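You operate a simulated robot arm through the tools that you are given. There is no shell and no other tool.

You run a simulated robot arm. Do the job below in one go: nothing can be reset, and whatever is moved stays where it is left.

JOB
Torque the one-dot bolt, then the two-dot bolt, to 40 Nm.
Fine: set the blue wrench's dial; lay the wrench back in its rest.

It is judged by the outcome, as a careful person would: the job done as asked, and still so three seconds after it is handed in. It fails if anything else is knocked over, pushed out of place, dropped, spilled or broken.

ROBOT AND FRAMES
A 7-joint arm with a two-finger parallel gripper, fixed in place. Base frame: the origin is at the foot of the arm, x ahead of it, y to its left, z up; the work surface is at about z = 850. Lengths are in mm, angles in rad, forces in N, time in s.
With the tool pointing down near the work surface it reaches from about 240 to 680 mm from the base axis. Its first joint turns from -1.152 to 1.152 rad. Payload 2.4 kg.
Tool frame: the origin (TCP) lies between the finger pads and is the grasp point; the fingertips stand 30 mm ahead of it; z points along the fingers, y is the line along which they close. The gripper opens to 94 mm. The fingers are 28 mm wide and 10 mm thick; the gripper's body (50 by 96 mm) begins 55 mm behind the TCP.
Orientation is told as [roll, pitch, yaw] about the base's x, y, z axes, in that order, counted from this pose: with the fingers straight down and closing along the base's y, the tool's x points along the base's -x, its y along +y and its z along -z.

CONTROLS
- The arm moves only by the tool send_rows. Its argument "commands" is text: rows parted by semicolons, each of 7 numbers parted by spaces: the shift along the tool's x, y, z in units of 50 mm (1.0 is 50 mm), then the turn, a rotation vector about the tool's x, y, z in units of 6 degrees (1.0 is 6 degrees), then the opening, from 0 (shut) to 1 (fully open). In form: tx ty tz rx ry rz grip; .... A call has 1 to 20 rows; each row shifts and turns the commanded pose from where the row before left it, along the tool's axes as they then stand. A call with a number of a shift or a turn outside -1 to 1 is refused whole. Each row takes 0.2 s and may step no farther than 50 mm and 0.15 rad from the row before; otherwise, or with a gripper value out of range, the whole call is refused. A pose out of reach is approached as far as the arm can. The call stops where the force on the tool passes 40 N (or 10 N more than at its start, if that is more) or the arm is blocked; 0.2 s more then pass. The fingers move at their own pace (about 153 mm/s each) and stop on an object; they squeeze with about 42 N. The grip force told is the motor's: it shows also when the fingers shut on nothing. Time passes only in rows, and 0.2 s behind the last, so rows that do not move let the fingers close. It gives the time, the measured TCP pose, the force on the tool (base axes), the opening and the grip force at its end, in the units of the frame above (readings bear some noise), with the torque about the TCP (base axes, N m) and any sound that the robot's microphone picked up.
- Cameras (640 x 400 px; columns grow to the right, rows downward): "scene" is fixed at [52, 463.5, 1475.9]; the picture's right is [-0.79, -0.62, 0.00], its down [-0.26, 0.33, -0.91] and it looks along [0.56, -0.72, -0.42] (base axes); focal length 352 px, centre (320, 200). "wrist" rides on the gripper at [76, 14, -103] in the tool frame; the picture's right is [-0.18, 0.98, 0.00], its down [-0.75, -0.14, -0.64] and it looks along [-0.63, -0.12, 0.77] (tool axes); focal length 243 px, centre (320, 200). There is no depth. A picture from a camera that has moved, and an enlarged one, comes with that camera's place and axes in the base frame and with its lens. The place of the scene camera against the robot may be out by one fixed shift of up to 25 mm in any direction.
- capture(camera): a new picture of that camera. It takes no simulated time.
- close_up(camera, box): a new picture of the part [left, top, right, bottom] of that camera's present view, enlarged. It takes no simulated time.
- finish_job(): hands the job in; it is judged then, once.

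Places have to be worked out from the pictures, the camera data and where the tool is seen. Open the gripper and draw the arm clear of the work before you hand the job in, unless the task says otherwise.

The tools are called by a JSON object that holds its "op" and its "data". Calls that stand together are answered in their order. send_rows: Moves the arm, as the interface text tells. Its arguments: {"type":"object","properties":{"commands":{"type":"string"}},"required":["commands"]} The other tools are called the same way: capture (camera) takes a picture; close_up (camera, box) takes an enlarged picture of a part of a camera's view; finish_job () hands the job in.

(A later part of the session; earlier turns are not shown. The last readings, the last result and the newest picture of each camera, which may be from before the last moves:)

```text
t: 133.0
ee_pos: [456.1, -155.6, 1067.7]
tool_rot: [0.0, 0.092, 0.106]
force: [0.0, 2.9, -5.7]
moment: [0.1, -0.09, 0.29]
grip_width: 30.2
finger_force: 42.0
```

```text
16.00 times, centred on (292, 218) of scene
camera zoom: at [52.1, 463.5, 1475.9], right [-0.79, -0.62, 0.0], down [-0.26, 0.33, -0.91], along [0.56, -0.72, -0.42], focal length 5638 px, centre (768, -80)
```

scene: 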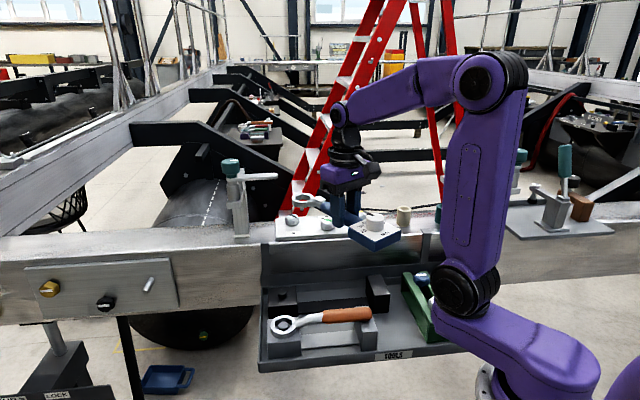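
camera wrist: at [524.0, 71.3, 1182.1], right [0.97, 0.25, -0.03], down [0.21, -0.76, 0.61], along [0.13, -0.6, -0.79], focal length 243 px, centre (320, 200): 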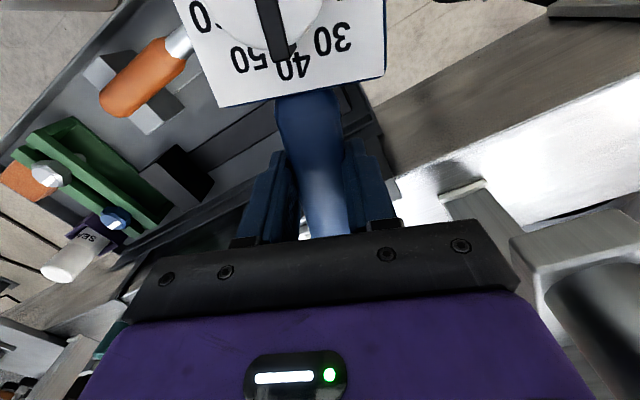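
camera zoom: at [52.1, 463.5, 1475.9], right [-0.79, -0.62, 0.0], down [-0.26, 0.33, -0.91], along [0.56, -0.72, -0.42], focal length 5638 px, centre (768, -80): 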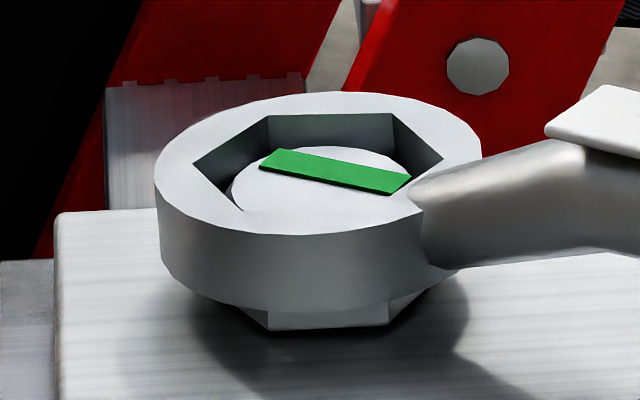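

The bolt moves clockwise again (≈ 32.5°), and the tab is still white. I continue in 1.5° steps.

{"op": "send_rows", "data": {"commands": "-0.001 0.081 0 -0.0228 0 0.25 0; 0 0 0 0 0 0 0; 0 0 0 0 0 0 0"}}

{"op": "close_up", "data": {"camera": "scene", "box": [272, 205, 312, 230]}}

```text
t: 133.8
ee_pos: [457.0, -151.3, 1066.4]
tool_rot: [0.0, 0.09, 0.08]
force: [0.3, 1.2, -6.3]
moment: [0.05, -0.05, 0.18]
grip_width: 30.3
finger_force: 42.1
```

```text
16.00 times, centred on (292, 218) of scene
camera zoom: at [52.1, 463.5, 1475.9], right [-0.79, -0.62, 0.0], down [-0.26, 0.33, -0.91], along [0.56, -0.72, -0.42], focal length 5638 px, centre (768, -80)
```

zoom: 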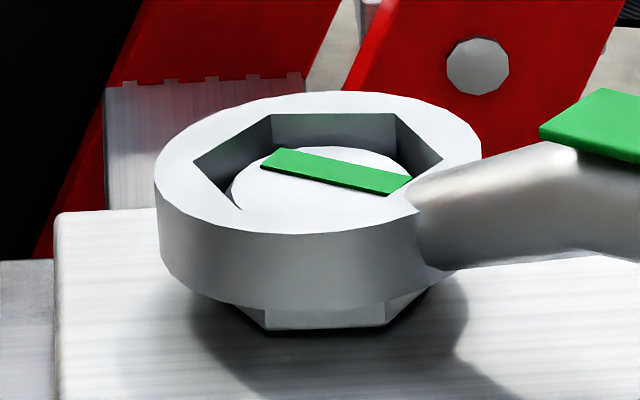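

The tab clicked green with bolt 1 at ≈ 34° and its stripe green, so it's properly torqued now. I ease the wrench back 3° within the play and lift straight up.

{"op": "send_rows", "data": {"commands": "-0.001 -0.081 0 0.0228 0 -0.25 0; -0.001 -0.081 0 0.0228 0 -0.25 0; 0 0 0 0 0 0 0; 0.0036 0 -0.04 0 0 0 0; 0.0036 0 -0.04 0 0 0 0; 0.0073 0 -0.08 0 0 0 0; 0 0 0 0 0 0 0"}}

{"op": "close_up", "data": {"camera": "scene", "box": [272, 200, 352, 250]}}

```text
t: 135.4
ee_pos: [456.7, -160.2, 1074.2]
tool_rot: [0.0, 0.091, 0.134]
force: [-0.1, 0.3, -5.4]
moment: [-0.01, -0.18, -0.01]
grip_width: 29.8
finger_force: 42.2
```

```text
8.00 times, centred on (312, 225) of scene
camera zoom: at [52.1, 463.5, 1475.9], right [-0.79, -0.62, 0.0], down [-0.26, 0.33, -0.91], along [0.56, -0.72, -0.42], focal length 2819 px, centre (384, 0)
```

zoom: 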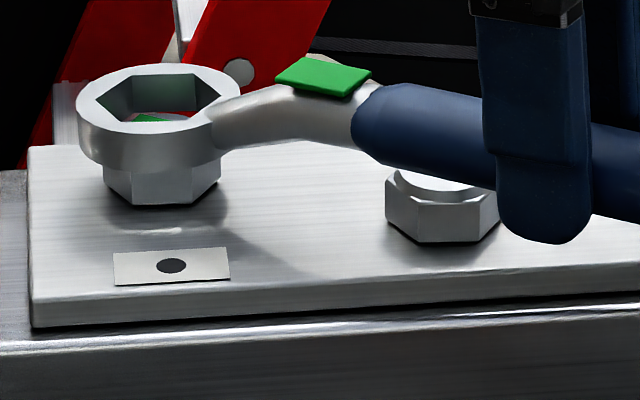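

Clean so far. I rise another 50 mm and check both bolts.

{"op": "send_rows", "data": {"commands": "0.009 0 -0.1 0 0 0 0; 0.018 0 -0.2 0 0 0 0; 0.027 0 -0.3 0 0 0 0; 0.036 0 -0.4 0 0 0 0; 0 0 0 0 -0.33 0 0; 0 0 0 0 0 0 0"}}

{"op": "close_up", "data": {"camera": "scene", "box": [272, 195, 352, 245]}}

{"op": "close_up", "data": {"camera": "scene", "box": [272, 205, 312, 230]}}

{"op": "close_up", "data": {"camera": "scene", "box": [308, 205, 348, 230]}}

```text
t: 136.8
ee_pos: [456.4, -159.3, 1126.2]
tool_rot: [0.001, 0.056, 0.133]
force: [-0.2, 0.0, -5.5]
moment: [0.01, -0.17, 0.01]
grip_width: 30.1
finger_force: 41.6
```

```text
8.00 times, centred on (312, 220) of scene
camera zoom: at [52.1, 463.5, 1475.9], right [-0.79, -0.62, 0.0], down [-0.26, 0.33, -0.91], along [0.56, -0.72, -0.42], focal length 2819 px, centre (384, 40)
```

zoom: 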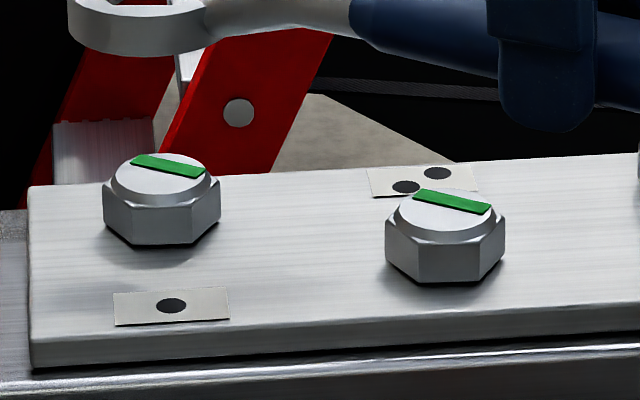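

```text
16.00 times, centred on (292, 218) of scene
camera zoom: at [52.1, 463.5, 1475.9], right [-0.79, -0.62, 0.0], down [-0.26, 0.33, -0.91], along [0.56, -0.72, -0.42], focal length 5638 px, centre (768, -80)
```

zoom: 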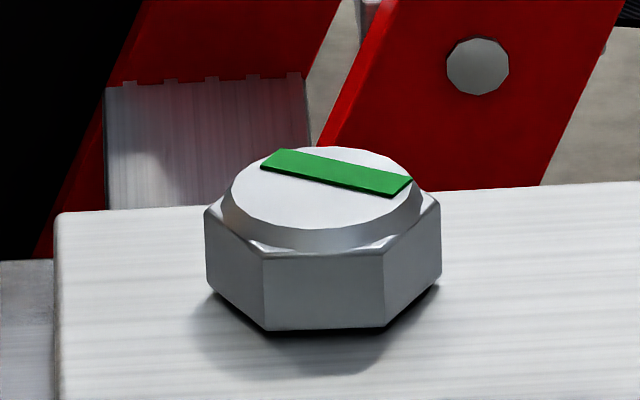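

```text
16.00 times, centred on (328, 218) of scene
camera zoom: at [52.1, 463.5, 1475.9], right [-0.79, -0.62, 0.0], down [-0.26, 0.33, -0.91], along [0.56, -0.72, -0.42], focal length 5638 px, centre (192, -80)
```

zoom: 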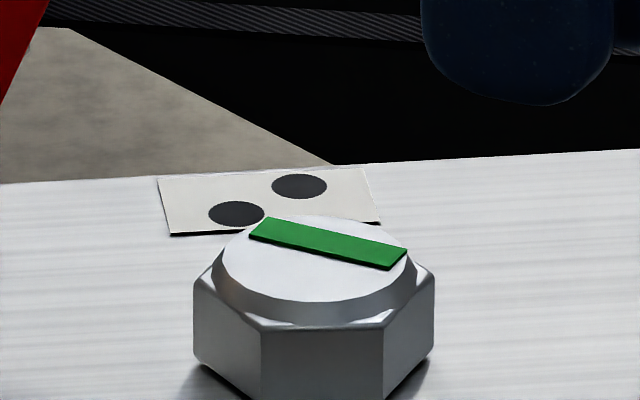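

Both stripes are green, and both bolts have turned about 35°. But bolt 1's valid torque now came after bolt 2's; to keep the asked order I'll back bolt 2 off below its band and re-torque it last. I move over bolt 2 at yaw ≈ -49°.

{"op": "send_rows", "data": {"commands": "0.163 0.693 0 0 0 0 0; 0.163 0.693 0 0 0 0 0; 0.163 0.693 0 0 0 0 0; 0 0 0 -0.053 0 0.95 0; 0 0 0 -0.053 0 0.95 0; 0 0 0 -0.053 0 0.95 0; 0 0 0 -0.053 0 0.95 0; 0 0 0 -0.053 0 0.95 0; 0 0 0 -0.053 0 0.95 0; 0 0 0 -0.053 0 0.95 0; 0 0 0 -0.053 0 0.95 0; 0 0 0 -0.053 0 0.95 0; 0 0 0 -0.053 0 0.95 0; 0 0 0 0 0 0 0; 0 0 0 0 0 0 0"}}

{"op": "capture", "data": {"camera": "scene"}}

{"op": "close_up", "data": {"camera": "scene", "box": [280, 180, 360, 230]}}

```text
t: 140.0
ee_pos: [418.6, -61.1, 1126.6]
tool_rot: [0.0, 0.056, -0.864]
force: [-0.2, -0.1, -6.1]
moment: [-0.1, -0.11, 0.03]
grip_width: 30.2
finger_force: 41.7
```

```text
taken
```

scene: 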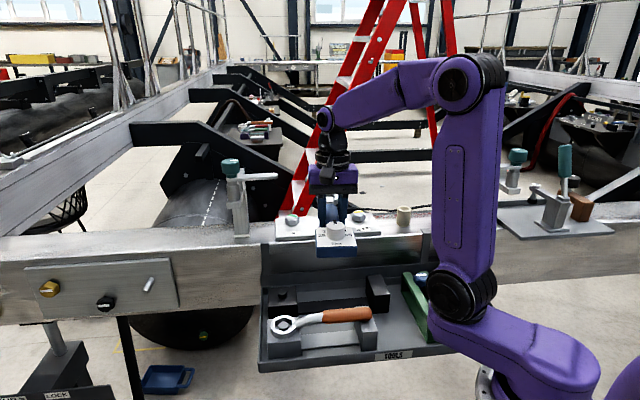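

```text
8.00 times, centred on (320, 205) of scene
camera zoom: at [52.1, 463.5, 1475.9], right [-0.79, -0.62, 0.0], down [-0.26, 0.33, -0.91], along [0.56, -0.72, -0.42], focal length 2819 px, centre (320, 160)
```

zoom: 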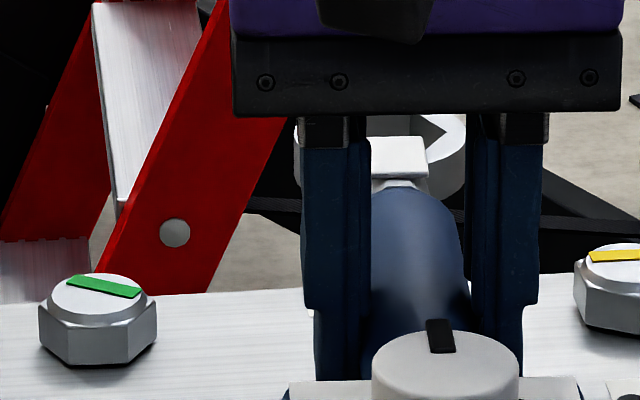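

The view of bolt 2 is mostly blocked at this yaw, but engaged TCP poses recorded earlier ((420.4, -59.9) at -50.2°) match the present position. I check the visible part of the ring.

{"op": "close_up", "data": {"camera": "scene", "box": [310, 185, 350, 210]}}

{"op": "capture", "data": {"camera": "wrist"}}

```text
16.00 times, centred on (330, 198) of scene
camera zoom: at [52.1, 463.5, 1475.9], right [-0.79, -0.62, 0.0], down [-0.26, 0.33, -0.91], along [0.56, -0.72, -0.42], focal length 5638 px, centre (160, 240)
```

zoom: 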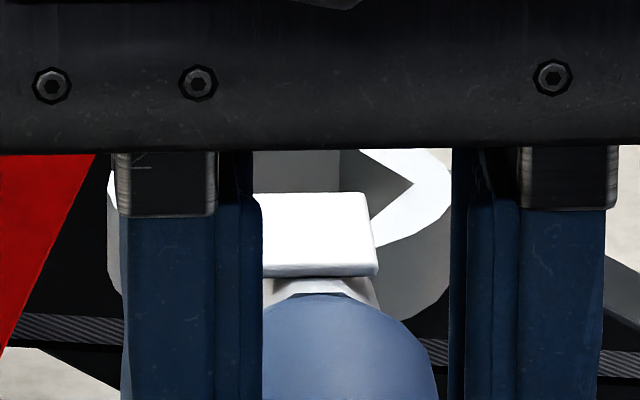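

```text
taken
camera wrist: at [383.8, 2.3, 1232.7], right [0.87, 0.5, -0.01], down [0.4, -0.69, 0.6], along [0.29, -0.52, -0.8], focal length 243 px, centre (320, 200)
```

wrist: 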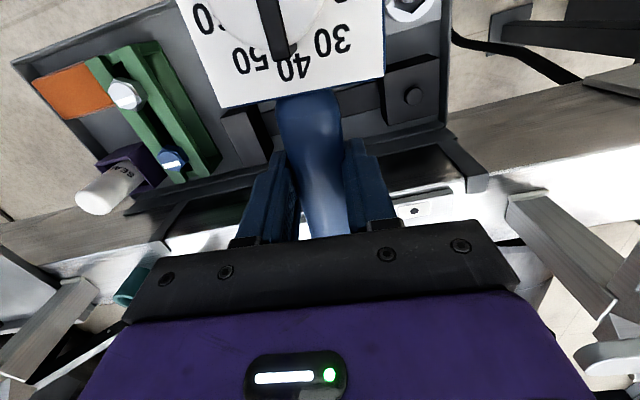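

The ring appears within 0.6 mm of bolt 2's axis in both directions. I descend 50 mm, then creep with force checks.

{"op": "send_rows", "data": {"commands": "-0.0228 0 0.4 0 0 0 0; -0.0228 0 0.4 0 0 0 0; -0.0114 0 0.2 0 0 0 0; 0 0 0 0 0 0 0; 0 0 0 0 0 0 0"}}

{"op": "close_up", "data": {"camera": "scene", "box": [308, 200, 348, 225]}}

```text
t: 141.2
ee_pos: [418.1, -59.2, 1075.4]
tool_rot: [0.001, 0.056, -0.865]
force: [0.8, -1.2, -6.2]
moment: [-0.09, -0.12, 0.02]
grip_width: 30.2
finger_force: 42.2
```

```text
16.00 times, centred on (328, 212) of scene
camera zoom: at [52.1, 463.5, 1475.9], right [-0.79, -0.62, 0.0], down [-0.26, 0.33, -0.91], along [0.56, -0.72, -0.42], focal length 5638 px, centre (192, 0)
```

zoom: 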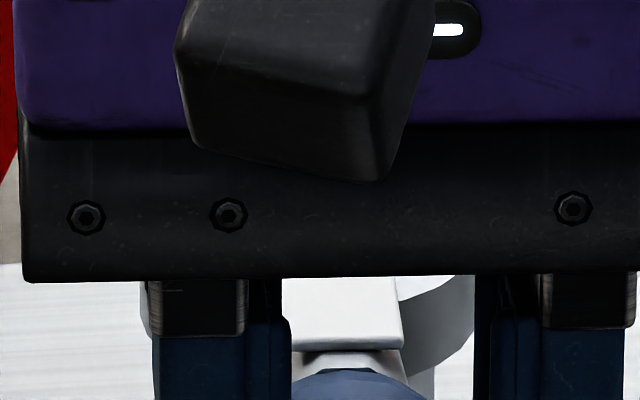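

No contact yet. I creep down 3 mm.

{"op": "send_rows", "data": {"commands": "-0.0034 0 0.06 0 0 0 0; 0 0 0 0 0 0 0; 0 0 0 0 0 0 0"}}

```text
t: 142.0
ee_pos: [418.4, -60.3, 1073.4]
tool_rot: [-0.001, 0.055, -0.863]
force: [-0.4, -0.7, -5.7]
moment: [-0.12, -0.12, -0.01]
grip_width: 30.0
finger_force: 42.4
```

Free. 2 mm more.

{"op": "send_rows", "data": {"commands": "-0.0023 0 0.04 0 0 0 0; 0 0 0 0 0 0 0; 0 0 0 0 0 0 0"}}

```text
t: 142.8
ee_pos: [417.9, -60.5, 1071.3]
tool_rot: [0.0, 0.056, -0.864]
force: [0.4, 0.9, -5.8]
moment: [-0.08, -0.12, -0.02]
grip_width: 30.0
finger_force: 42.2
```

Free at 1071. Another 2 mm.

{"op": "send_rows", "data": {"commands": "-0.0023 0 0.04 0 0 0 0; 0 0 0 0 0 0 0; 0 0 0 0 0 0 0"}}

```text
t: 143.6
ee_pos: [419.0, -60.0, 1068.9]
tool_rot: [0.0, 0.057, -0.864]
force: [0.1, 0.3, -6.0]
moment: [-0.11, -0.08, -0.03]
grip_width: 30.1
finger_force: 42.1
```

Still free (ring should now be just at or below the bolt's top). Another 2 mm.

{"op": "send_rows", "data": {"commands": "-0.0023 0 0.04 0 0 0 0; 0 0 0 0 0 0 0; 0 0 0 0 0 0 0"}}

```text
t: 144.4
ee_pos: [418.5, -60.6, 1067.1]
tool_rot: [-0.001, 0.056, -0.864]
force: [-1.0, 0.7, -5.9]
moment: [-0.12, -0.09, -0.02]
grip_width: 30.0
finger_force: 42.2
```

Free at 1067. Another 1.5 mm.

{"op": "send_rows", "data": {"commands": "-0.0017 0 0.03 0 0 0 0; 0 0 0 0 0 0 0; 0 0 0 0 0 0 0"}}

```text
t: 145.2
ee_pos: [420.0, -60.7, 1065.6]
tool_rot: [-0.001, 0.055, -0.864]
force: [0.0, 0.5, -5.4]
moment: [-0.12, -0.07, -0.02]
grip_width: 30.1
finger_force: 41.9
```

{"op": "send_rows", "data": {"commands": "-0.0017 0 0.03 0 0 0 0; 0 0 0 0 0 0 0; 0 0 0 0 0 0 0"}}

{"op": "close_up", "data": {"camera": "scene", "box": [300, 200, 364, 240]}}

```text
t: 146.0
ee_pos: [418.5, -59.7, 1064.8]
tool_rot: [0.0, 0.055, -0.864]
force: [-0.4, -0.5, -5.3]
moment: [-0.09, -0.07, 0.03]
grip_width: 30.1
finger_force: 41.5
```

```text
10.00 times, centred on (332, 220) of scene
camera zoom: at [52.1, 463.5, 1475.9], right [-0.79, -0.62, 0.0], down [-0.26, 0.33, -0.91], along [0.56, -0.72, -0.42], focal length 3524 px, centre (200, 0)
```

zoom: 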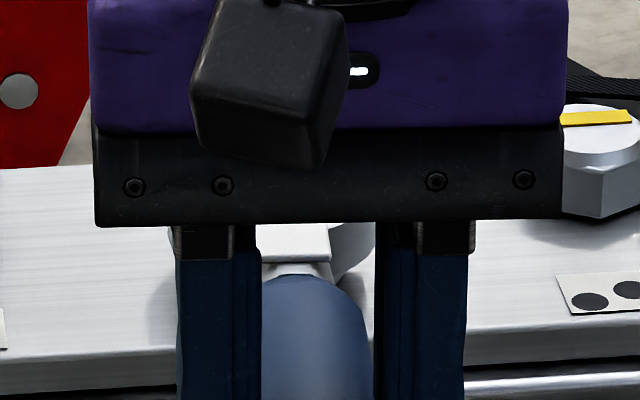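

The ring has slipped over the hex without contact (about 6 mm engaged). I lower 2.5 mm more.

{"op": "send_rows", "data": {"commands": "-0.0014 0 0.025 0 0 0 0; 0 0 0 0 0 0 0; -0.0014 0 0.025 0 0 0 0; 0 0 0 0 0 0 0; 0 0 0 0 0 0 0"}}

```text
t: 147.2
ee_pos: [418.2, -61.8, 1062.6]
tool_rot: [-0.001, 0.056, -0.864]
force: [0.4, 0.1, -6.4]
moment: [-0.11, -0.08, 0.01]
grip_width: 30.0
finger_force: 42.5
```

Seated. I turn counter-clockwise 9° to loosen bolt 2, watching forces.

{"op": "send_rows", "data": {"commands": "-0.001 -0.081 0 0.014 0 -0.25 0; -0.001 -0.081 0 0.014 0 -0.25 0; -0.001 -0.081 0 0.014 0 -0.25 0; -0.001 -0.081 0 0.014 0 -0.25 0; -0.001 -0.081 0 0.014 0 -0.25 0; -0.001 -0.081 0 0.014 0 -0.25 0; 0 0 0 0 0 0 0; 0 0 0 0 0 0 0"}}

{"op": "close_up", "data": {"camera": "scene", "box": [308, 207, 348, 232]}}

```text
t: 149.0
ee_pos: [401.0, -77.7, 1062.0]
tool_rot: [0.0, 0.057, -0.708]
force: [-4.1, -2.0, -4.6]
moment: [-0.36, -0.14, -0.6]
grip_width: 30.2
finger_force: 42.0
```

```text
16.00 times, centred on (328, 220) of scene
camera zoom: at [51.9, 463.4, 1475.9], right [-0.79, -0.62, 0.0], down [-0.26, 0.33, -0.91], along [0.56, -0.72, -0.42], focal length 5638 px, centre (192, -112)
```

zoom: 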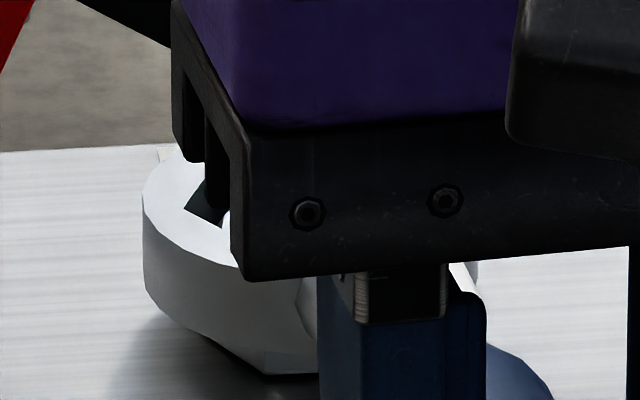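

Some lateral force on the ring; I shift 0.8 mm to re-centre and turn 6° further back.

{"op": "send_rows", "data": {"commands": "0 -0.016 0 0 0 0 0; -0.001 -0.081 0 0.014 0 -0.25 0; -0.001 -0.081 0 0.014 0 -0.25 0; -0.001 -0.081 0 0.014 0 -0.25 0; -0.001 -0.081 0 0.014 0 -0.25 0; 0 0 0 0 0 0 0; 0 0 0 0 0 0 0"}}

{"op": "close_up", "data": {"camera": "scene", "box": [308, 207, 348, 232]}}

```text
t: 150.6
ee_pos: [392.2, -91.0, 1062.8]
tool_rot: [0.0, 0.057, -0.6]
force: [-4.1, 2.7, 0.4]
moment: [-0.45, -0.52, -0.07]
grip_width: 30.3
finger_force: 42.3
```

```text
16.00 times, centred on (328, 220) of scene
camera zoom: at [51.8, 463.6, 1475.9], right [-0.79, -0.62, 0.0], down [-0.26, 0.33, -0.91], along [0.56, -0.72, -0.42], focal length 5638 px, centre (192, -112)
```

zoom: 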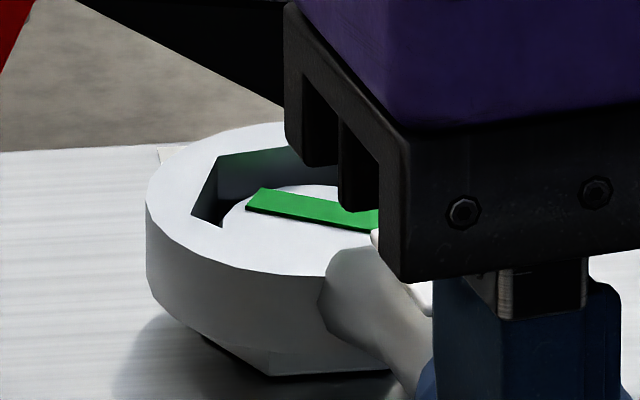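

Bolt 2 is turning back (about 7° so far), still green. I continue 6° with slight relief upward.

{"op": "send_rows", "data": {"commands": "0.007 0 -0.012 0 0 0 0; -0.001 -0.081 0 0.014 0 -0.25 0; -0.001 -0.081 0 0.014 0 -0.25 0; -0.001 -0.081 0 0.014 0 -0.25 0; -0.001 -0.081 0 0.014 0 -0.25 0; 0 0 0 0 0 0 0; 0 0 0 0 0 0 0"}}

{"op": "close_up", "data": {"camera": "scene", "box": [308, 207, 348, 232]}}

```text
t: 152.2
ee_pos: [382.6, -105.2, 1062.6]
tool_rot: [0.0, 0.055, -0.495]
force: [-2.6, 0.1, -4.6]
moment: [-0.13, -0.19, -0.16]
grip_width: 29.7
finger_force: 41.6
```

```text
16.00 times, centred on (328, 220) of scene
camera zoom: at [52.0, 463.5, 1475.9], right [-0.79, -0.62, 0.0], down [-0.26, 0.33, -0.91], along [0.56, -0.72, -0.42], focal length 5638 px, centre (192, -112)
```

zoom: 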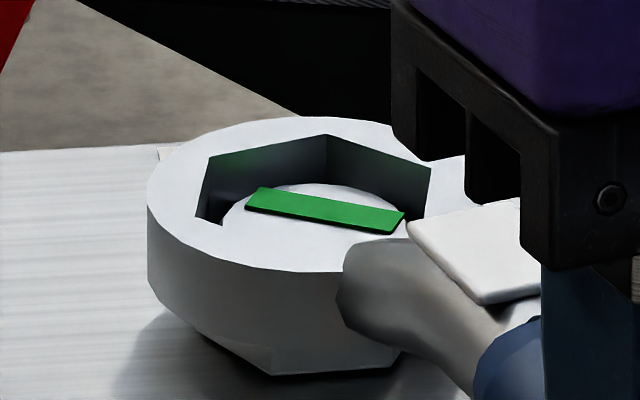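

Bolt 2 at ≈ 30°, still green. I continue 9° counter-clockwise.

{"op": "send_rows", "data": {"commands": "0.004 0 0.01 0 0 0 0; -0.001 -0.081 0 0.014 0 -0.25 0; -0.001 -0.081 0 0.014 0 -0.25 0; -0.001 -0.081 0 0.014 0 -0.25 0; -0.001 -0.081 0 0.014 0 -0.25 0; -0.001 -0.081 0 0.014 0 -0.25 0; -0.001 -0.081 0 0.014 0 -0.25 0; 0 0 0 0 0 0 0; 0 0 0 0 0 0 0"}}

{"op": "close_up", "data": {"camera": "scene", "box": [308, 207, 348, 232]}}

```text
t: 154.2
ee_pos: [372.6, -126.6, 1061.0]
tool_rot: [0.002, 0.056, -0.339]
force: [-6.8, -0.8, -0.8]
moment: [-0.28, -0.53, -0.3]
grip_width: 30.1
finger_force: 42.0
```

```text
16.00 times, centred on (328, 220) of scene
camera zoom: at [51.8, 463.5, 1475.9], right [-0.79, -0.62, 0.0], down [-0.26, 0.33, -0.91], along [0.56, -0.72, -0.42], focal length 5638 px, centre (192, -112)
```

zoom: 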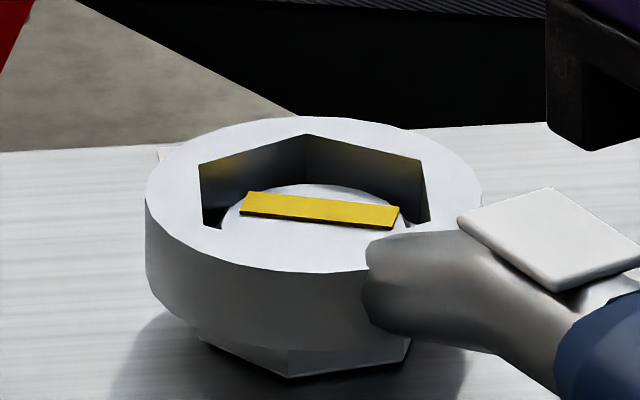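

Bolt 2's stripe is yellow again (below its band). Now I re-tighten clockwise; first 15° with relief.

{"op": "send_rows", "data": {"commands": "0.008 0 -0.01 0 0 0 0; -0.001 0.081 0 -0.014 0 0.25 0; -0.001 0.081 0 -0.014 0 0.25 0; -0.001 0.081 0 -0.014 0 0.25 0; -0.001 0.081 0 -0.014 0 0.25 0; -0.001 0.081 0 -0.014 0 0.25 0; -0.001 0.081 0 -0.014 0 0.25 0; 0 0 0 0 0 0 0; 0 0 0 0 0 0 0"}}

{"op": "close_up", "data": {"camera": "scene", "box": [308, 207, 348, 232]}}

```text
t: 156.2
ee_pos: [383.0, -104.1, 1062.4]
tool_rot: [0.001, 0.056, -0.497]
force: [0.0, 0.0, -5.7]
moment: [-0.04, -0.16, -0.01]
grip_width: 30.0
finger_force: 42.2
```

```text
16.00 times, centred on (328, 220) of scene
camera zoom: at [52.1, 463.5, 1475.9], right [-0.79, -0.62, 0.0], down [-0.26, 0.33, -0.91], along [0.56, -0.72, -0.42], focal length 5638 px, centre (192, -112)
```

zoom: 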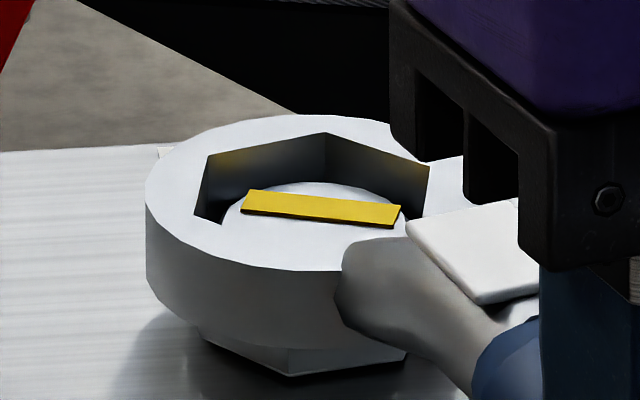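

Free within the play. I lower 1.5 mm and continue 9° clockwise.

{"op": "send_rows", "data": {"commands": "-0.0017 0 0.03 0 0 0 0; -0.001 0.081 0 -0.014 0 0.25 0; -0.001 0.081 0 -0.014 0 0.25 0; -0.001 0.081 0 -0.014 0 0.25 0; -0.001 0.081 0 -0.014 0 0.25 0; -0.001 0.081 0 -0.014 0 0.25 0; -0.001 0.081 0 -0.014 0 0.25 0; 0 0 0 0 0 0 0; 0 0 0 0 0 0 0"}}

{"op": "close_up", "data": {"camera": "scene", "box": [300, 207, 348, 237]}}

```text
t: 158.2
ee_pos: [396.4, -84.4, 1061.5]
tool_rot: [0.0, 0.055, -0.654]
force: [0.6, -0.7, -5.7]
moment: [-0.06, -0.15, -0.04]
grip_width: 30.3
finger_force: 41.4
```

```text
13.33 times, centred on (324, 222) of scene
camera zoom: at [52.1, 463.5, 1475.9], right [-0.79, -0.62, 0.0], down [-0.26, 0.33, -0.91], along [0.56, -0.72, -0.42], focal length 4699 px, centre (267, -93)
```

zoom: 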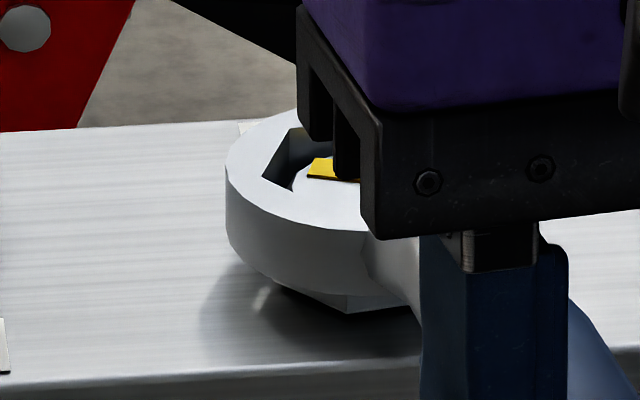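

Still yellow with no resistance. I continue 6° clockwise.

{"op": "send_rows", "data": {"commands": "-0.001 0.081 0 -0.014 0 0.25 0; -0.001 0.081 0 -0.014 0 0.25 0; -0.001 0.081 0 -0.014 0 0.25 0; -0.001 0.081 0 -0.014 0 0.25 0; 0 0 0 0 0 0 0; 0 0 0 0 0 0 0"}}

{"op": "close_up", "data": {"camera": "scene", "box": [308, 212, 348, 237]}}

```text
t: 159.6
ee_pos: [406.7, -73.3, 1061.1]
tool_rot: [0.001, 0.057, -0.758]
force: [-3.6, 5.4, -6.1]
moment: [0.12, 0.09, 0.19]
grip_width: 30.2
finger_force: 41.9
```

```text
16.00 times, centred on (328, 224) of scene
camera zoom: at [52.0, 463.7, 1475.8], right [-0.79, -0.62, 0.0], down [-0.26, 0.33, -0.91], along [0.56, -0.72, -0.42], focal length 5638 px, centre (192, -192)
```

zoom: 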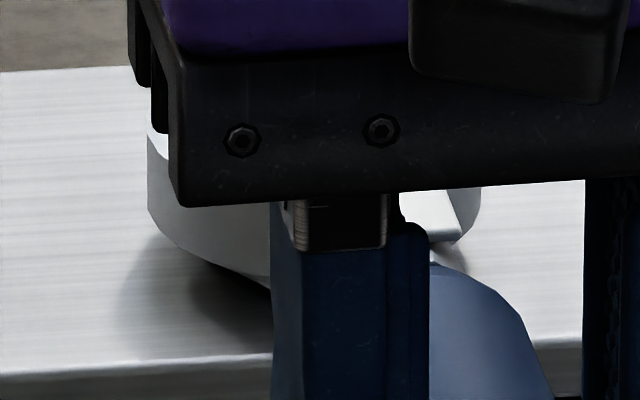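

Tab white at yaw -43°; I back off radially 0.5 mm and continue 3°.

{"op": "send_rows", "data": {"commands": "0.01 0.081 0 -0.014 0 0.25 0; -0.001 0.081 0 -0.014 0 0.25 0; 0 0 0 0 0 0 0; 0 0 0 0 0 0 0"}}

{"op": "close_up", "data": {"camera": "scene", "box": [308, 212, 348, 237]}}

```text
t: 160.6
ee_pos: [411.9, -66.7, 1061.1]
tool_rot: [0.0, 0.055, -0.812]
force: [-4.5, 2.5, -6.9]
moment: [0.1, 0.13, -0.11]
grip_width: 30.1
finger_force: 41.4
```

```text
16.00 times, centred on (328, 224) of scene
camera zoom: at [52.0, 463.6, 1475.9], right [-0.79, -0.62, 0.0], down [-0.26, 0.33, -0.91], along [0.56, -0.72, -0.42], focal length 5638 px, centre (192, -192)
```

zoom: 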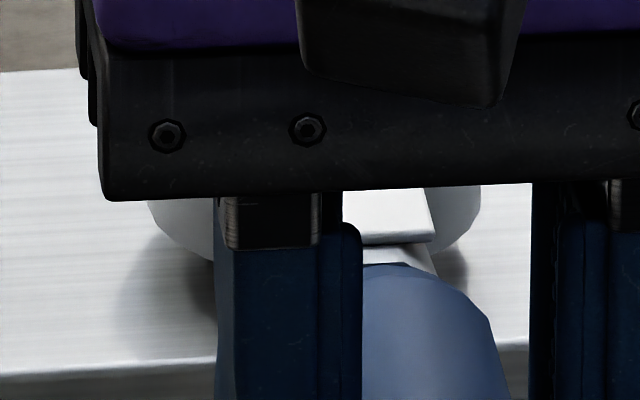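

Tab still white at yaw -46.5°. I continue 3°.

{"op": "send_rows", "data": {"commands": "0.004 0.081 0 -0.014 0 0.25 0; -0.001 0.081 0 -0.014 0 0.25 0; 0 0 0 0 0 0 0; 0 0 0 0 0 0 0"}}

{"op": "close_up", "data": {"camera": "scene", "box": [308, 212, 348, 237]}}

```text
t: 161.6
ee_pos: [419.0, -61.4, 1061.8]
tool_rot: [0.0, 0.055, -0.864]
force: [-1.9, -1.1, -5.3]
moment: [-0.34, -0.13, -0.23]
grip_width: 30.0
finger_force: 42.2
```

```text
16.00 times, centred on (328, 224) of scene
camera zoom: at [52.0, 463.5, 1475.9], right [-0.79, -0.62, 0.0], down [-0.26, 0.33, -0.91], along [0.56, -0.72, -0.42], focal length 5638 px, centre (192, -192)
```

zoom: 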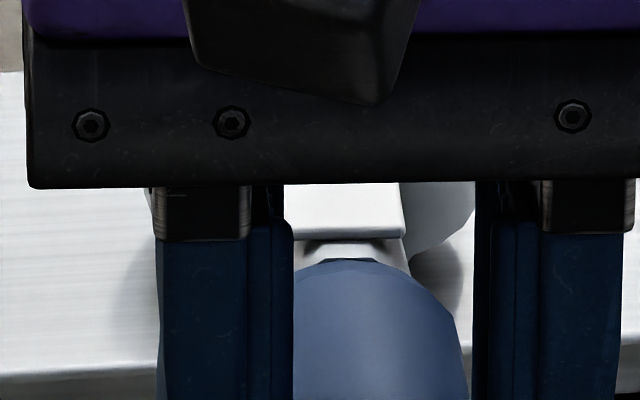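

White at yaw -49.5°. From here I go in 1.5° steps.

{"op": "send_rows", "data": {"commands": "-0.001 0.081 0 -0.014 0 0.25 0; 0 0 0 0 0 0 0; 0 0 0 0 0 0 0"}}

{"op": "close_up", "data": {"camera": "scene", "box": [308, 212, 348, 237]}}

```text
t: 162.4
ee_pos: [422.3, -58.3, 1060.5]
tool_rot: [0.0, 0.056, -0.891]
force: [-1.2, -0.2, -2.5]
moment: [-0.45, -0.24, -0.23]
grip_width: 30.3
finger_force: 41.8
```

```text
16.00 times, centred on (328, 224) of scene
camera zoom: at [52.0, 463.5, 1475.9], right [-0.79, -0.62, 0.0], down [-0.26, 0.33, -0.91], along [0.56, -0.72, -0.42], focal length 5638 px, centre (192, -192)
```

zoom: 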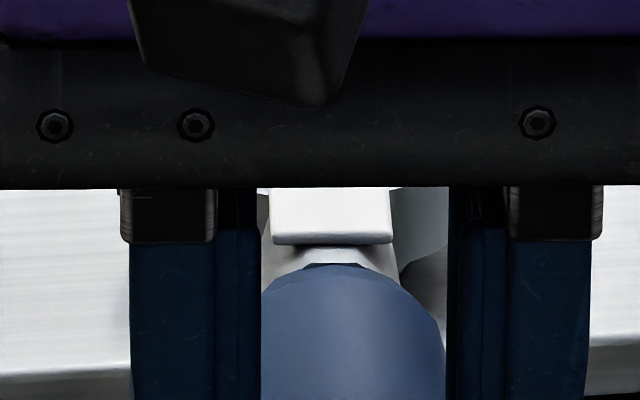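

White at -51°. Another 1.5°.

{"op": "send_rows", "data": {"commands": "-0.001 0.081 0 -0.014 0 0.25 0; 0 0 0 0 0 0 0; 0 0 0 0 0 0 0"}}

{"op": "close_up", "data": {"camera": "scene", "box": [308, 212, 348, 237]}}

```text
t: 163.2
ee_pos: [425.1, -55.6, 1060.4]
tool_rot: [-0.001, 0.056, -0.916]
force: [-2.2, -0.4, -4.5]
moment: [-0.32, -0.11, -0.28]
grip_width: 30.1
finger_force: 42.1
```

```text
16.00 times, centred on (328, 224) of scene
camera zoom: at [52.0, 463.5, 1475.9], right [-0.79, -0.62, 0.0], down [-0.26, 0.33, -0.91], along [0.56, -0.72, -0.42], focal length 5638 px, centre (192, -192)
```

zoom: 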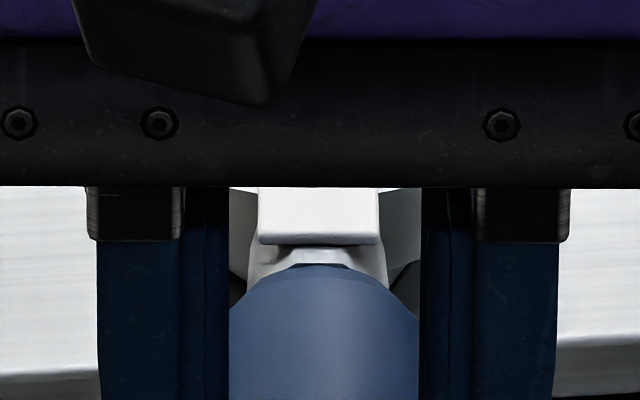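

White at -52.5°. Another 1.5°.

{"op": "send_rows", "data": {"commands": "-0.001 0.081 0 -0.014 0 0.25 0; 0 0 0 0 0 0 0; 0 0 0 0 0 0 0"}}

{"op": "close_up", "data": {"camera": "scene", "box": [308, 212, 348, 237]}}

```text
t: 164.0
ee_pos: [428.6, -53.2, 1061.3]
tool_rot: [-0.001, 0.055, -0.944]
force: [-4.9, 2.2, -1.0]
moment: [-0.45, -0.21, -0.42]
grip_width: 30.2
finger_force: 41.8
```

```text
16.00 times, centred on (328, 224) of scene
camera zoom: at [51.8, 463.6, 1475.9], right [-0.79, -0.62, 0.0], down [-0.26, 0.33, -0.91], along [0.56, -0.72, -0.42], focal length 5638 px, centre (192, -192)
```

zoom: 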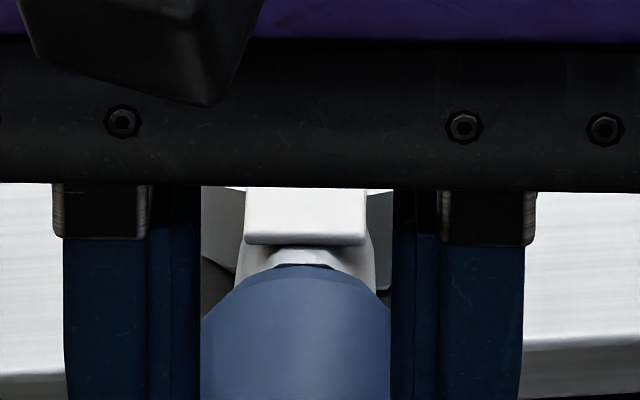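

White at -54°. Another 1.5° with slight relief.

{"op": "send_rows", "data": {"commands": "0.006 0.081 -0.006 -0.014 0 0.25 0; 0 0 0 0 0 0 0; 0 0 0 0 0 0 0"}}

{"op": "close_up", "data": {"camera": "scene", "box": [308, 212, 348, 237]}}

```text
t: 164.8
ee_pos: [431.1, -51.8, 1059.9]
tool_rot: [0.0, 0.055, -0.969]
force: [-0.7, 1.4, -5.4]
moment: [-0.16, -0.06, -0.13]
grip_width: 29.9
finger_force: 41.9
```

```text
16.00 times, centred on (328, 224) of scene
camera zoom: at [52.0, 463.5, 1475.9], right [-0.79, -0.62, 0.0], down [-0.26, 0.33, -0.91], along [0.56, -0.72, -0.42], focal length 5638 px, centre (192, -192)
```

zoom: 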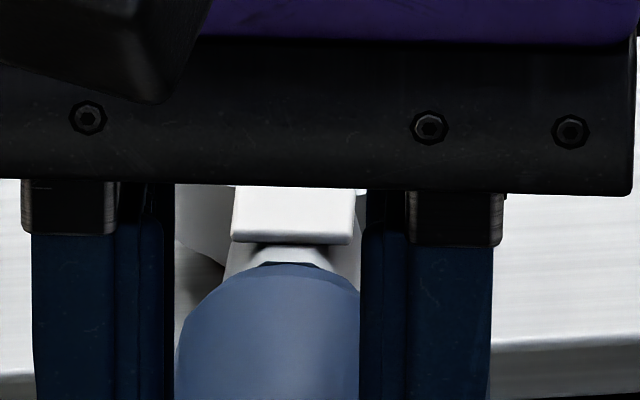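

White at -55.5°. Another 1.5°.

{"op": "send_rows", "data": {"commands": "-0.001 0.081 0 -0.014 0 0.25 0; 0 0 0 0 0 0 0; 0 0 0 0 0 0 0"}}

{"op": "close_up", "data": {"camera": "scene", "box": [308, 212, 348, 237]}}

```text
t: 165.6
ee_pos: [434.3, -50.2, 1061.6]
tool_rot: [-0.001, 0.056, -0.995]
force: [-0.8, -0.2, -3.8]
moment: [-0.29, -0.11, -0.12]
grip_width: 29.7
finger_force: 42.2
```

```text
16.00 times, centred on (328, 224) of scene
camera zoom: at [52.0, 463.5, 1475.9], right [-0.79, -0.62, 0.0], down [-0.26, 0.33, -0.91], along [0.56, -0.72, -0.42], focal length 5638 px, centre (192, -192)
```

zoom: 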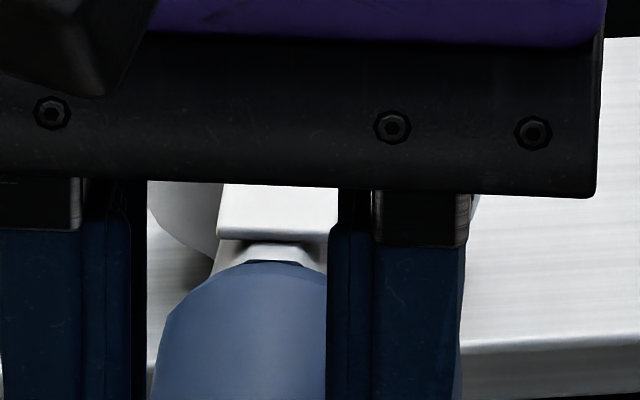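

White at -57°. Another 1.5°.

{"op": "send_rows", "data": {"commands": "-0.001 0.081 0 -0.014 0 0.25 0; 0 0 0 0 0 0 0; 0 0 0 0 0 0 0"}}

{"op": "close_up", "data": {"camera": "scene", "box": [308, 207, 348, 232]}}

```text
t: 166.4
ee_pos: [438.5, -47.2, 1061.3]
tool_rot: [-0.001, 0.056, -1.022]
force: [-1.9, 1.3, -3.4]
moment: [-0.33, -0.19, -0.05]
grip_width: 29.8
finger_force: 42.5
```

```text
16.00 times, centred on (328, 220) of scene
camera zoom: at [52.0, 463.6, 1475.9], right [-0.79, -0.62, 0.0], down [-0.26, 0.33, -0.91], along [0.56, -0.72, -0.42], focal length 5638 px, centre (192, -112)
```

zoom: 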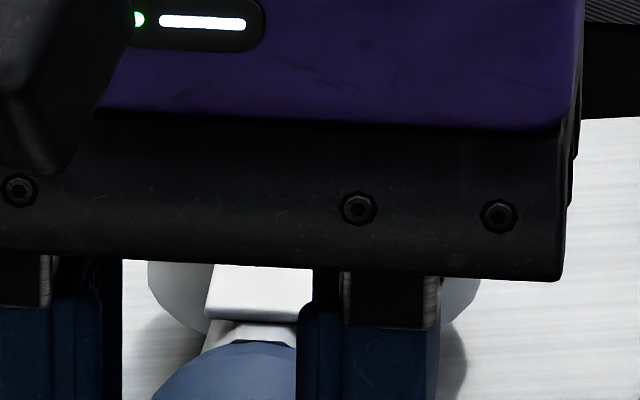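

Still white at -58.5°. Another 1.5°; the ring's right side starts to show.

{"op": "send_rows", "data": {"commands": "-0.001 0.081 0 -0.014 0 0.25 0; 0 0 0 0 0 0 0; 0 0 0 0 0 0 0"}}

{"op": "close_up", "data": {"camera": "scene", "box": [308, 207, 348, 232]}}

```text
t: 167.2
ee_pos: [441.7, -45.9, 1060.9]
tool_rot: [0.0, 0.055, -1.047]
force: [0.4, 1.9, -3.7]
moment: [-0.31, -0.22, 0.1]
grip_width: 30.3
finger_force: 41.6
```

```text
16.00 times, centred on (328, 220) of scene
camera zoom: at [52.0, 463.6, 1475.9], right [-0.79, -0.62, 0.0], down [-0.26, 0.33, -0.91], along [0.56, -0.72, -0.42], focal length 5638 px, centre (192, -112)
```

zoom: 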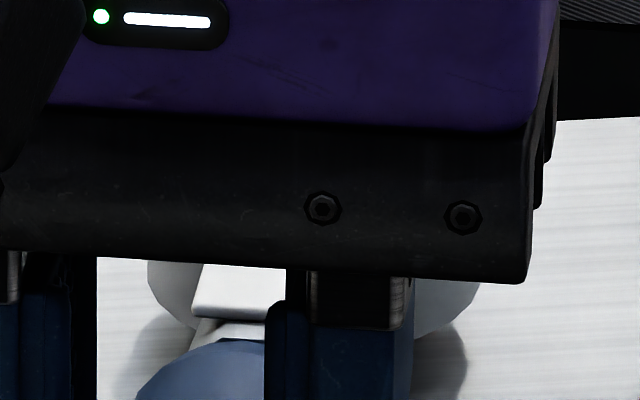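

White still at -60°, beyond the earlier click angle. I check from the wrist camera whether the wrench has yawed in the grip.

{"op": "capture", "data": {"camera": "wrist"}}

{"op": "close_up", "data": {"camera": "scene", "box": [300, 215, 364, 255]}}

```text
taken
camera wrist: at [418.4, 23.2, 1167.5], right [0.94, 0.33, -0.01], down [0.27, -0.75, 0.6], along [0.19, -0.57, -0.8], focal length 243 px, centre (320, 200)
```

wrist: 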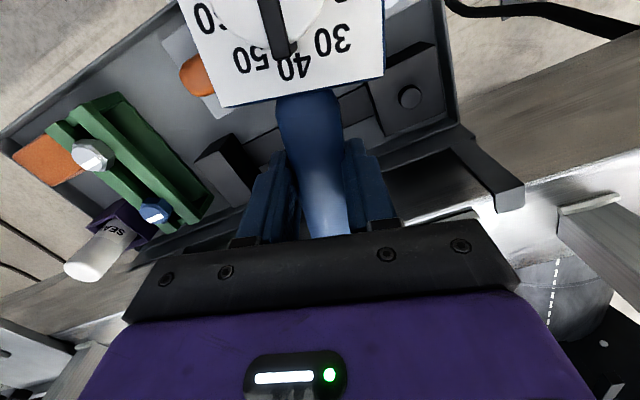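

```text
10.00 times, centred on (332, 235) of scene
camera zoom: at [52.0, 463.6, 1475.9], right [-0.79, -0.62, 0.0], down [-0.26, 0.33, -0.91], along [0.56, -0.72, -0.42], focal length 3524 px, centre (200, -150)
```

zoom: 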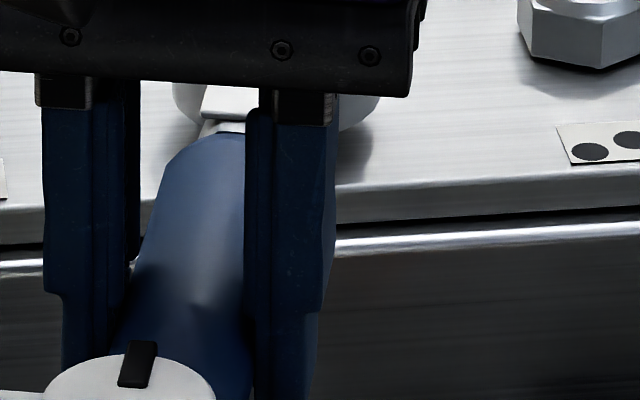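

No yaw slip in the grip. To see bolt 2's true state, I ease back 3°, lift off and swing aside to look.

{"op": "send_rows", "data": {"commands": "-0.001 -0.081 0 0.014 0 -0.25 0; -0.001 -0.081 0 0.014 0 -0.25 0; 0 0 0 0 0 0 0; 0.0023 0 -0.04 0 0 0 0; 0.0023 0 -0.04 0 0 0 0; 0.0046 0 -0.08 0 0 0 0; 0.0057 0 -0.1 0 0 0 0; 0 0 0 0 0 0 0"}}

```text
t: 169.0
ee_pos: [433.5, -48.6, 1073.8]
tool_rot: [0.001, 0.055, -0.995]
force: [-0.5, -0.9, -5.6]
moment: [-0.12, -0.1, 0.01]
grip_width: 29.9
finger_force: 41.6
```

{"op": "send_rows", "data": {"commands": "0.0114 0 -0.2 0 0 0 0; 0.02 0 -0.35 0 0 0 0; 0.02 0 -0.35 0 0 0 0; 0 -0.4 0 0.053 0 -0.95 0; 0 -0.4 0 0.053 0 -0.95 0; 0 0 0 0.053 0 -0.95 0; 0 0 0 0.053 0 -0.95 0; 0 0 0 0.053 0 -0.95 0; 0 0 0 0.053 0 -0.95 0; 0 0 0 0.053 0 -0.95 0; 0 0 0 0 0 0 0"}}

{"op": "close_up", "data": {"camera": "scene", "box": [272, 195, 352, 245]}}

{"op": "close_up", "data": {"camera": "scene", "box": [308, 207, 348, 232]}}

```text
t: 171.4
ee_pos: [401.3, -73.2, 1120.1]
tool_rot: [-0.002, 0.056, -0.296]
force: [-0.3, -0.5, -5.7]
moment: [-0.02, -0.11, 0.05]
grip_width: 30.1
finger_force: 42.3
```

```text
8.00 times, centred on (312, 220) of scene
camera zoom: at [52.1, 463.5, 1475.9], right [-0.79, -0.62, 0.0], down [-0.26, 0.33, -0.91], along [0.56, -0.72, -0.42], focal length 2819 px, centre (384, 40)
```

zoom: 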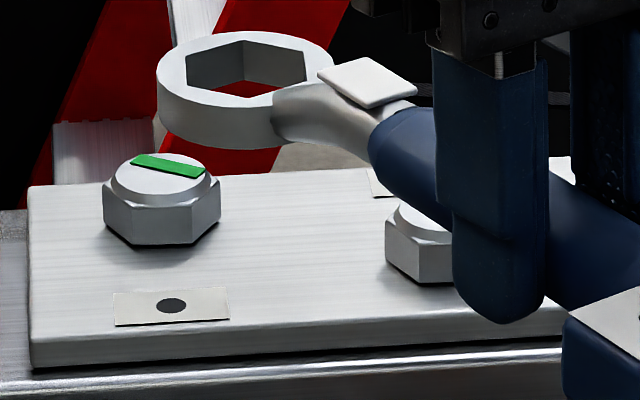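

```text
16.00 times, centred on (328, 220) of scene
camera zoom: at [52.1, 463.5, 1475.9], right [-0.79, -0.62, 0.0], down [-0.26, 0.33, -0.91], along [0.56, -0.72, -0.42], focal length 5638 px, centre (192, -112)
```

zoom: 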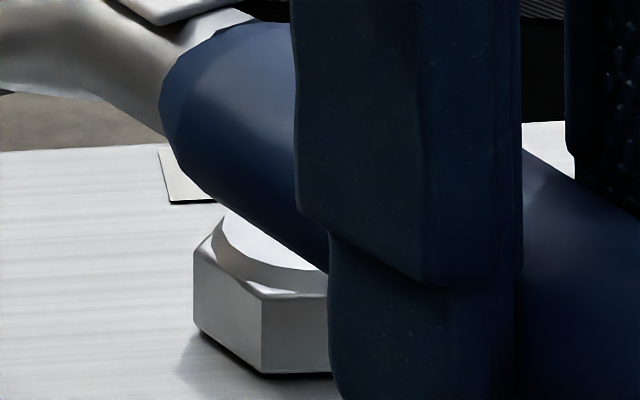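

Bolt 2's hex angle is back at ≈ 35°. I shift aside to see its stripe.

{"op": "send_rows", "data": {"commands": "0 0 -0.6 0 0 0 0; 0 0.6 -0.4 0 0 0 0; 0 0.6 -0.2 0 0 0 0; 0 0 0 0 0 0 0"}}

{"op": "close_up", "data": {"camera": "scene", "box": [272, 195, 352, 245]}}

{"op": "close_up", "data": {"camera": "scene", "box": [308, 205, 348, 230]}}

```text
t: 172.4
ee_pos: [423.0, -14.8, 1180.1]
tool_rot: [0.001, 0.055, -0.299]
force: [-0.1, 0.0, -5.4]
moment: [-0.02, -0.18, 0.03]
grip_width: 30.3
finger_force: 42.2
```

```text
8.00 times, centred on (312, 220) of scene
camera zoom: at [52.1, 463.5, 1475.9], right [-0.79, -0.62, 0.0], down [-0.26, 0.33, -0.91], along [0.56, -0.72, -0.42], focal length 2819 px, centre (384, 40)
```

zoom: 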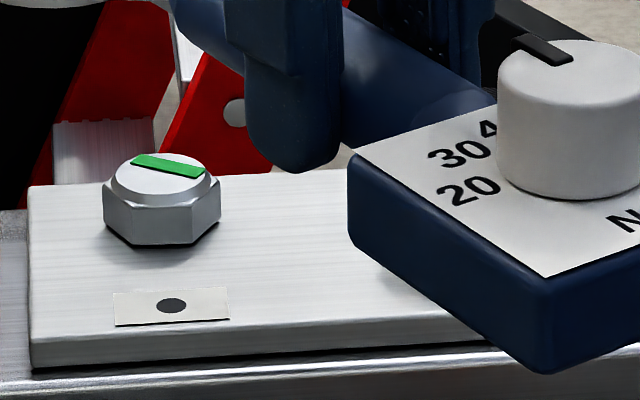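

```text
16.00 times, centred on (328, 218) of scene
camera zoom: at [52.1, 463.5, 1475.9], right [-0.79, -0.62, 0.0], down [-0.26, 0.33, -0.91], along [0.56, -0.72, -0.42], focal length 5638 px, centre (192, -80)
```

zoom: 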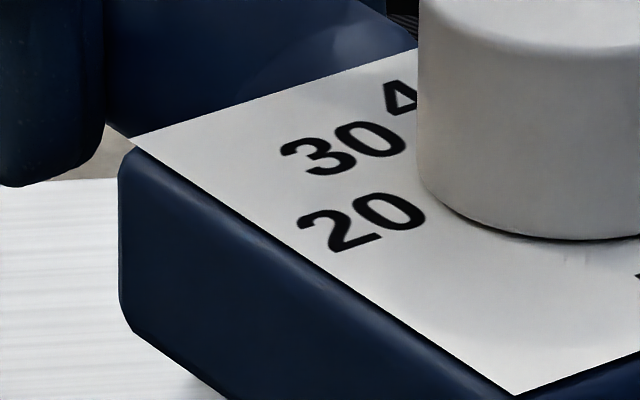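

The box hides it now. I go to the earlier viewing pose (yaw ≈ 7°, over the plate's near side).

{"op": "send_rows", "data": {"commands": "0 0 0 0.046 0 -0.83 0; 0 0 0 0.046 0 -0.83 0; 0 0 0 0.046 0 -0.83 0; 0 0 0 0.046 0 -0.83 0; 0 0 0 0.046 0 -0.83 0; -0.09 -0.75 0 0 0 0 0; -0.09 -0.75 0 0 0 0 0; -0.09 -0.75 0 0 0 0 0; 0 -0.7 0 0 0 0 0; 0 0 0.8 0 0 0 0; 0 0 0 0 0 0 0"}}

{"op": "close_up", "data": {"camera": "scene", "box": [272, 195, 352, 245]}}

{"op": "close_up", "data": {"camera": "scene", "box": [308, 205, 348, 230]}}

```text
t: 174.8
ee_pos: [453.6, -158.6, 1138.8]
tool_rot: [-0.001, 0.057, 0.137]
force: [-0.2, 0.6, -6.4]
moment: [0.03, -0.12, 0.01]
grip_width: 30.2
finger_force: 41.8
```

```text
8.00 times, centred on (312, 220) of scene
camera zoom: at [52.1, 463.5, 1475.9], right [-0.79, -0.62, 0.0], down [-0.26, 0.33, -0.91], along [0.56, -0.72, -0.42], focal length 2819 px, centre (384, 40)
```

zoom: 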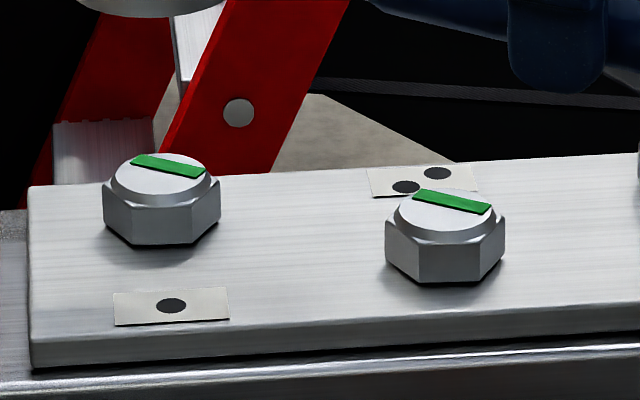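

```text
16.00 times, centred on (328, 218) of scene
camera zoom: at [52.1, 463.5, 1475.9], right [-0.79, -0.62, 0.0], down [-0.26, 0.33, -0.91], along [0.56, -0.72, -0.42], focal length 5638 px, centre (192, -80)
```

zoom: 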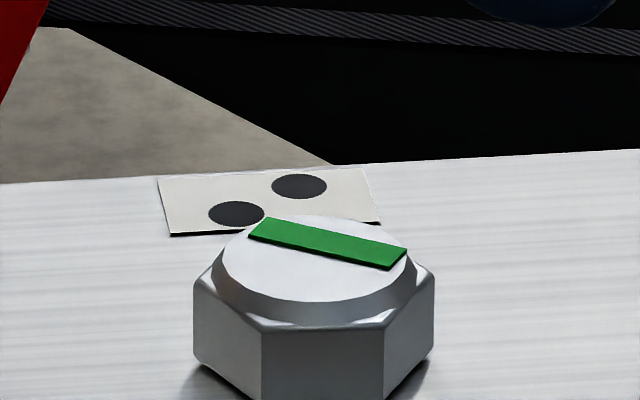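

Bolt 2 is green again at the same angle as at its first click, but I didn't see the tab click this time. I'll re-seat (deeper) and turn just until it clicks.

{"op": "send_rows", "data": {"commands": "0.145 0.69 0 0 0 0 0; 0.145 0.69 0 0 0 0 0; 0.145 0.69 0 0 0 0 0; 0 0 0 -0.053 0 0.954 0; 0 0 0 -0.053 0 0.954 0; 0 0 0 -0.053 0 0.954 0; 0 0 0 -0.053 0 0.954 0; 0 0 0 -0.053 0 0.954 0; 0 0 0 -0.053 0 0.954 0; 0 0 0 -0.053 0 0.954 0; 0 0 0 -0.053 0 0.954 0; 0 0 0 -0.053 0 0.954 0; 0 0 0 -0.053 0 0.954 0; 0 0 0.24 0 0 0 0; 0 0 0 0 0 0 0; 0 0 0 0 0 0 0"}}

{"op": "close_up", "data": {"camera": "scene", "box": [310, 185, 350, 210]}}

```text
t: 178.2
ee_pos: [417.9, -60.7, 1128.2]
tool_rot: [0.0, 0.056, -0.862]
force: [0.3, 0.0, -5.7]
moment: [-0.11, -0.11, 0.0]
grip_width: 29.9
finger_force: 41.7
```

```text
16.00 times, centred on (330, 198) of scene
camera zoom: at [52.1, 463.5, 1475.9], right [-0.79, -0.62, 0.0], down [-0.26, 0.33, -0.91], along [0.56, -0.72, -0.42], focal length 5638 px, centre (160, 240)
```

zoom: 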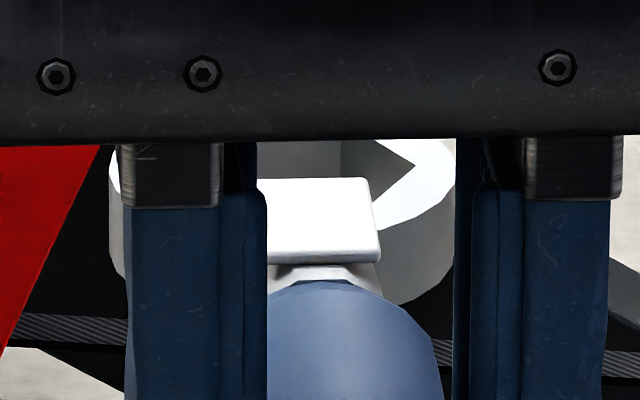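

The ring is about 1.5 mm high (slight pitch), so I correct it by 0.5° and descend as before.

{"op": "send_rows", "data": {"commands": "0 0 0 0 0.09 0 0; -0.0264 0 0.4 0 0 0 0; -0.0264 0 0.4 0 0 0 0; -0.0145 0 0.22 0 0 0 0; 0 0 0 0 0 0 0; 0 0 0 0 0 0 0"}}

```text
t: 179.6
ee_pos: [418.0, -61.1, 1076.5]
tool_rot: [-0.001, 0.065, -0.862]
force: [0.4, -0.7, -5.2]
moment: [-0.1, -0.08, 0.02]
grip_width: 30.1
finger_force: 41.9
```

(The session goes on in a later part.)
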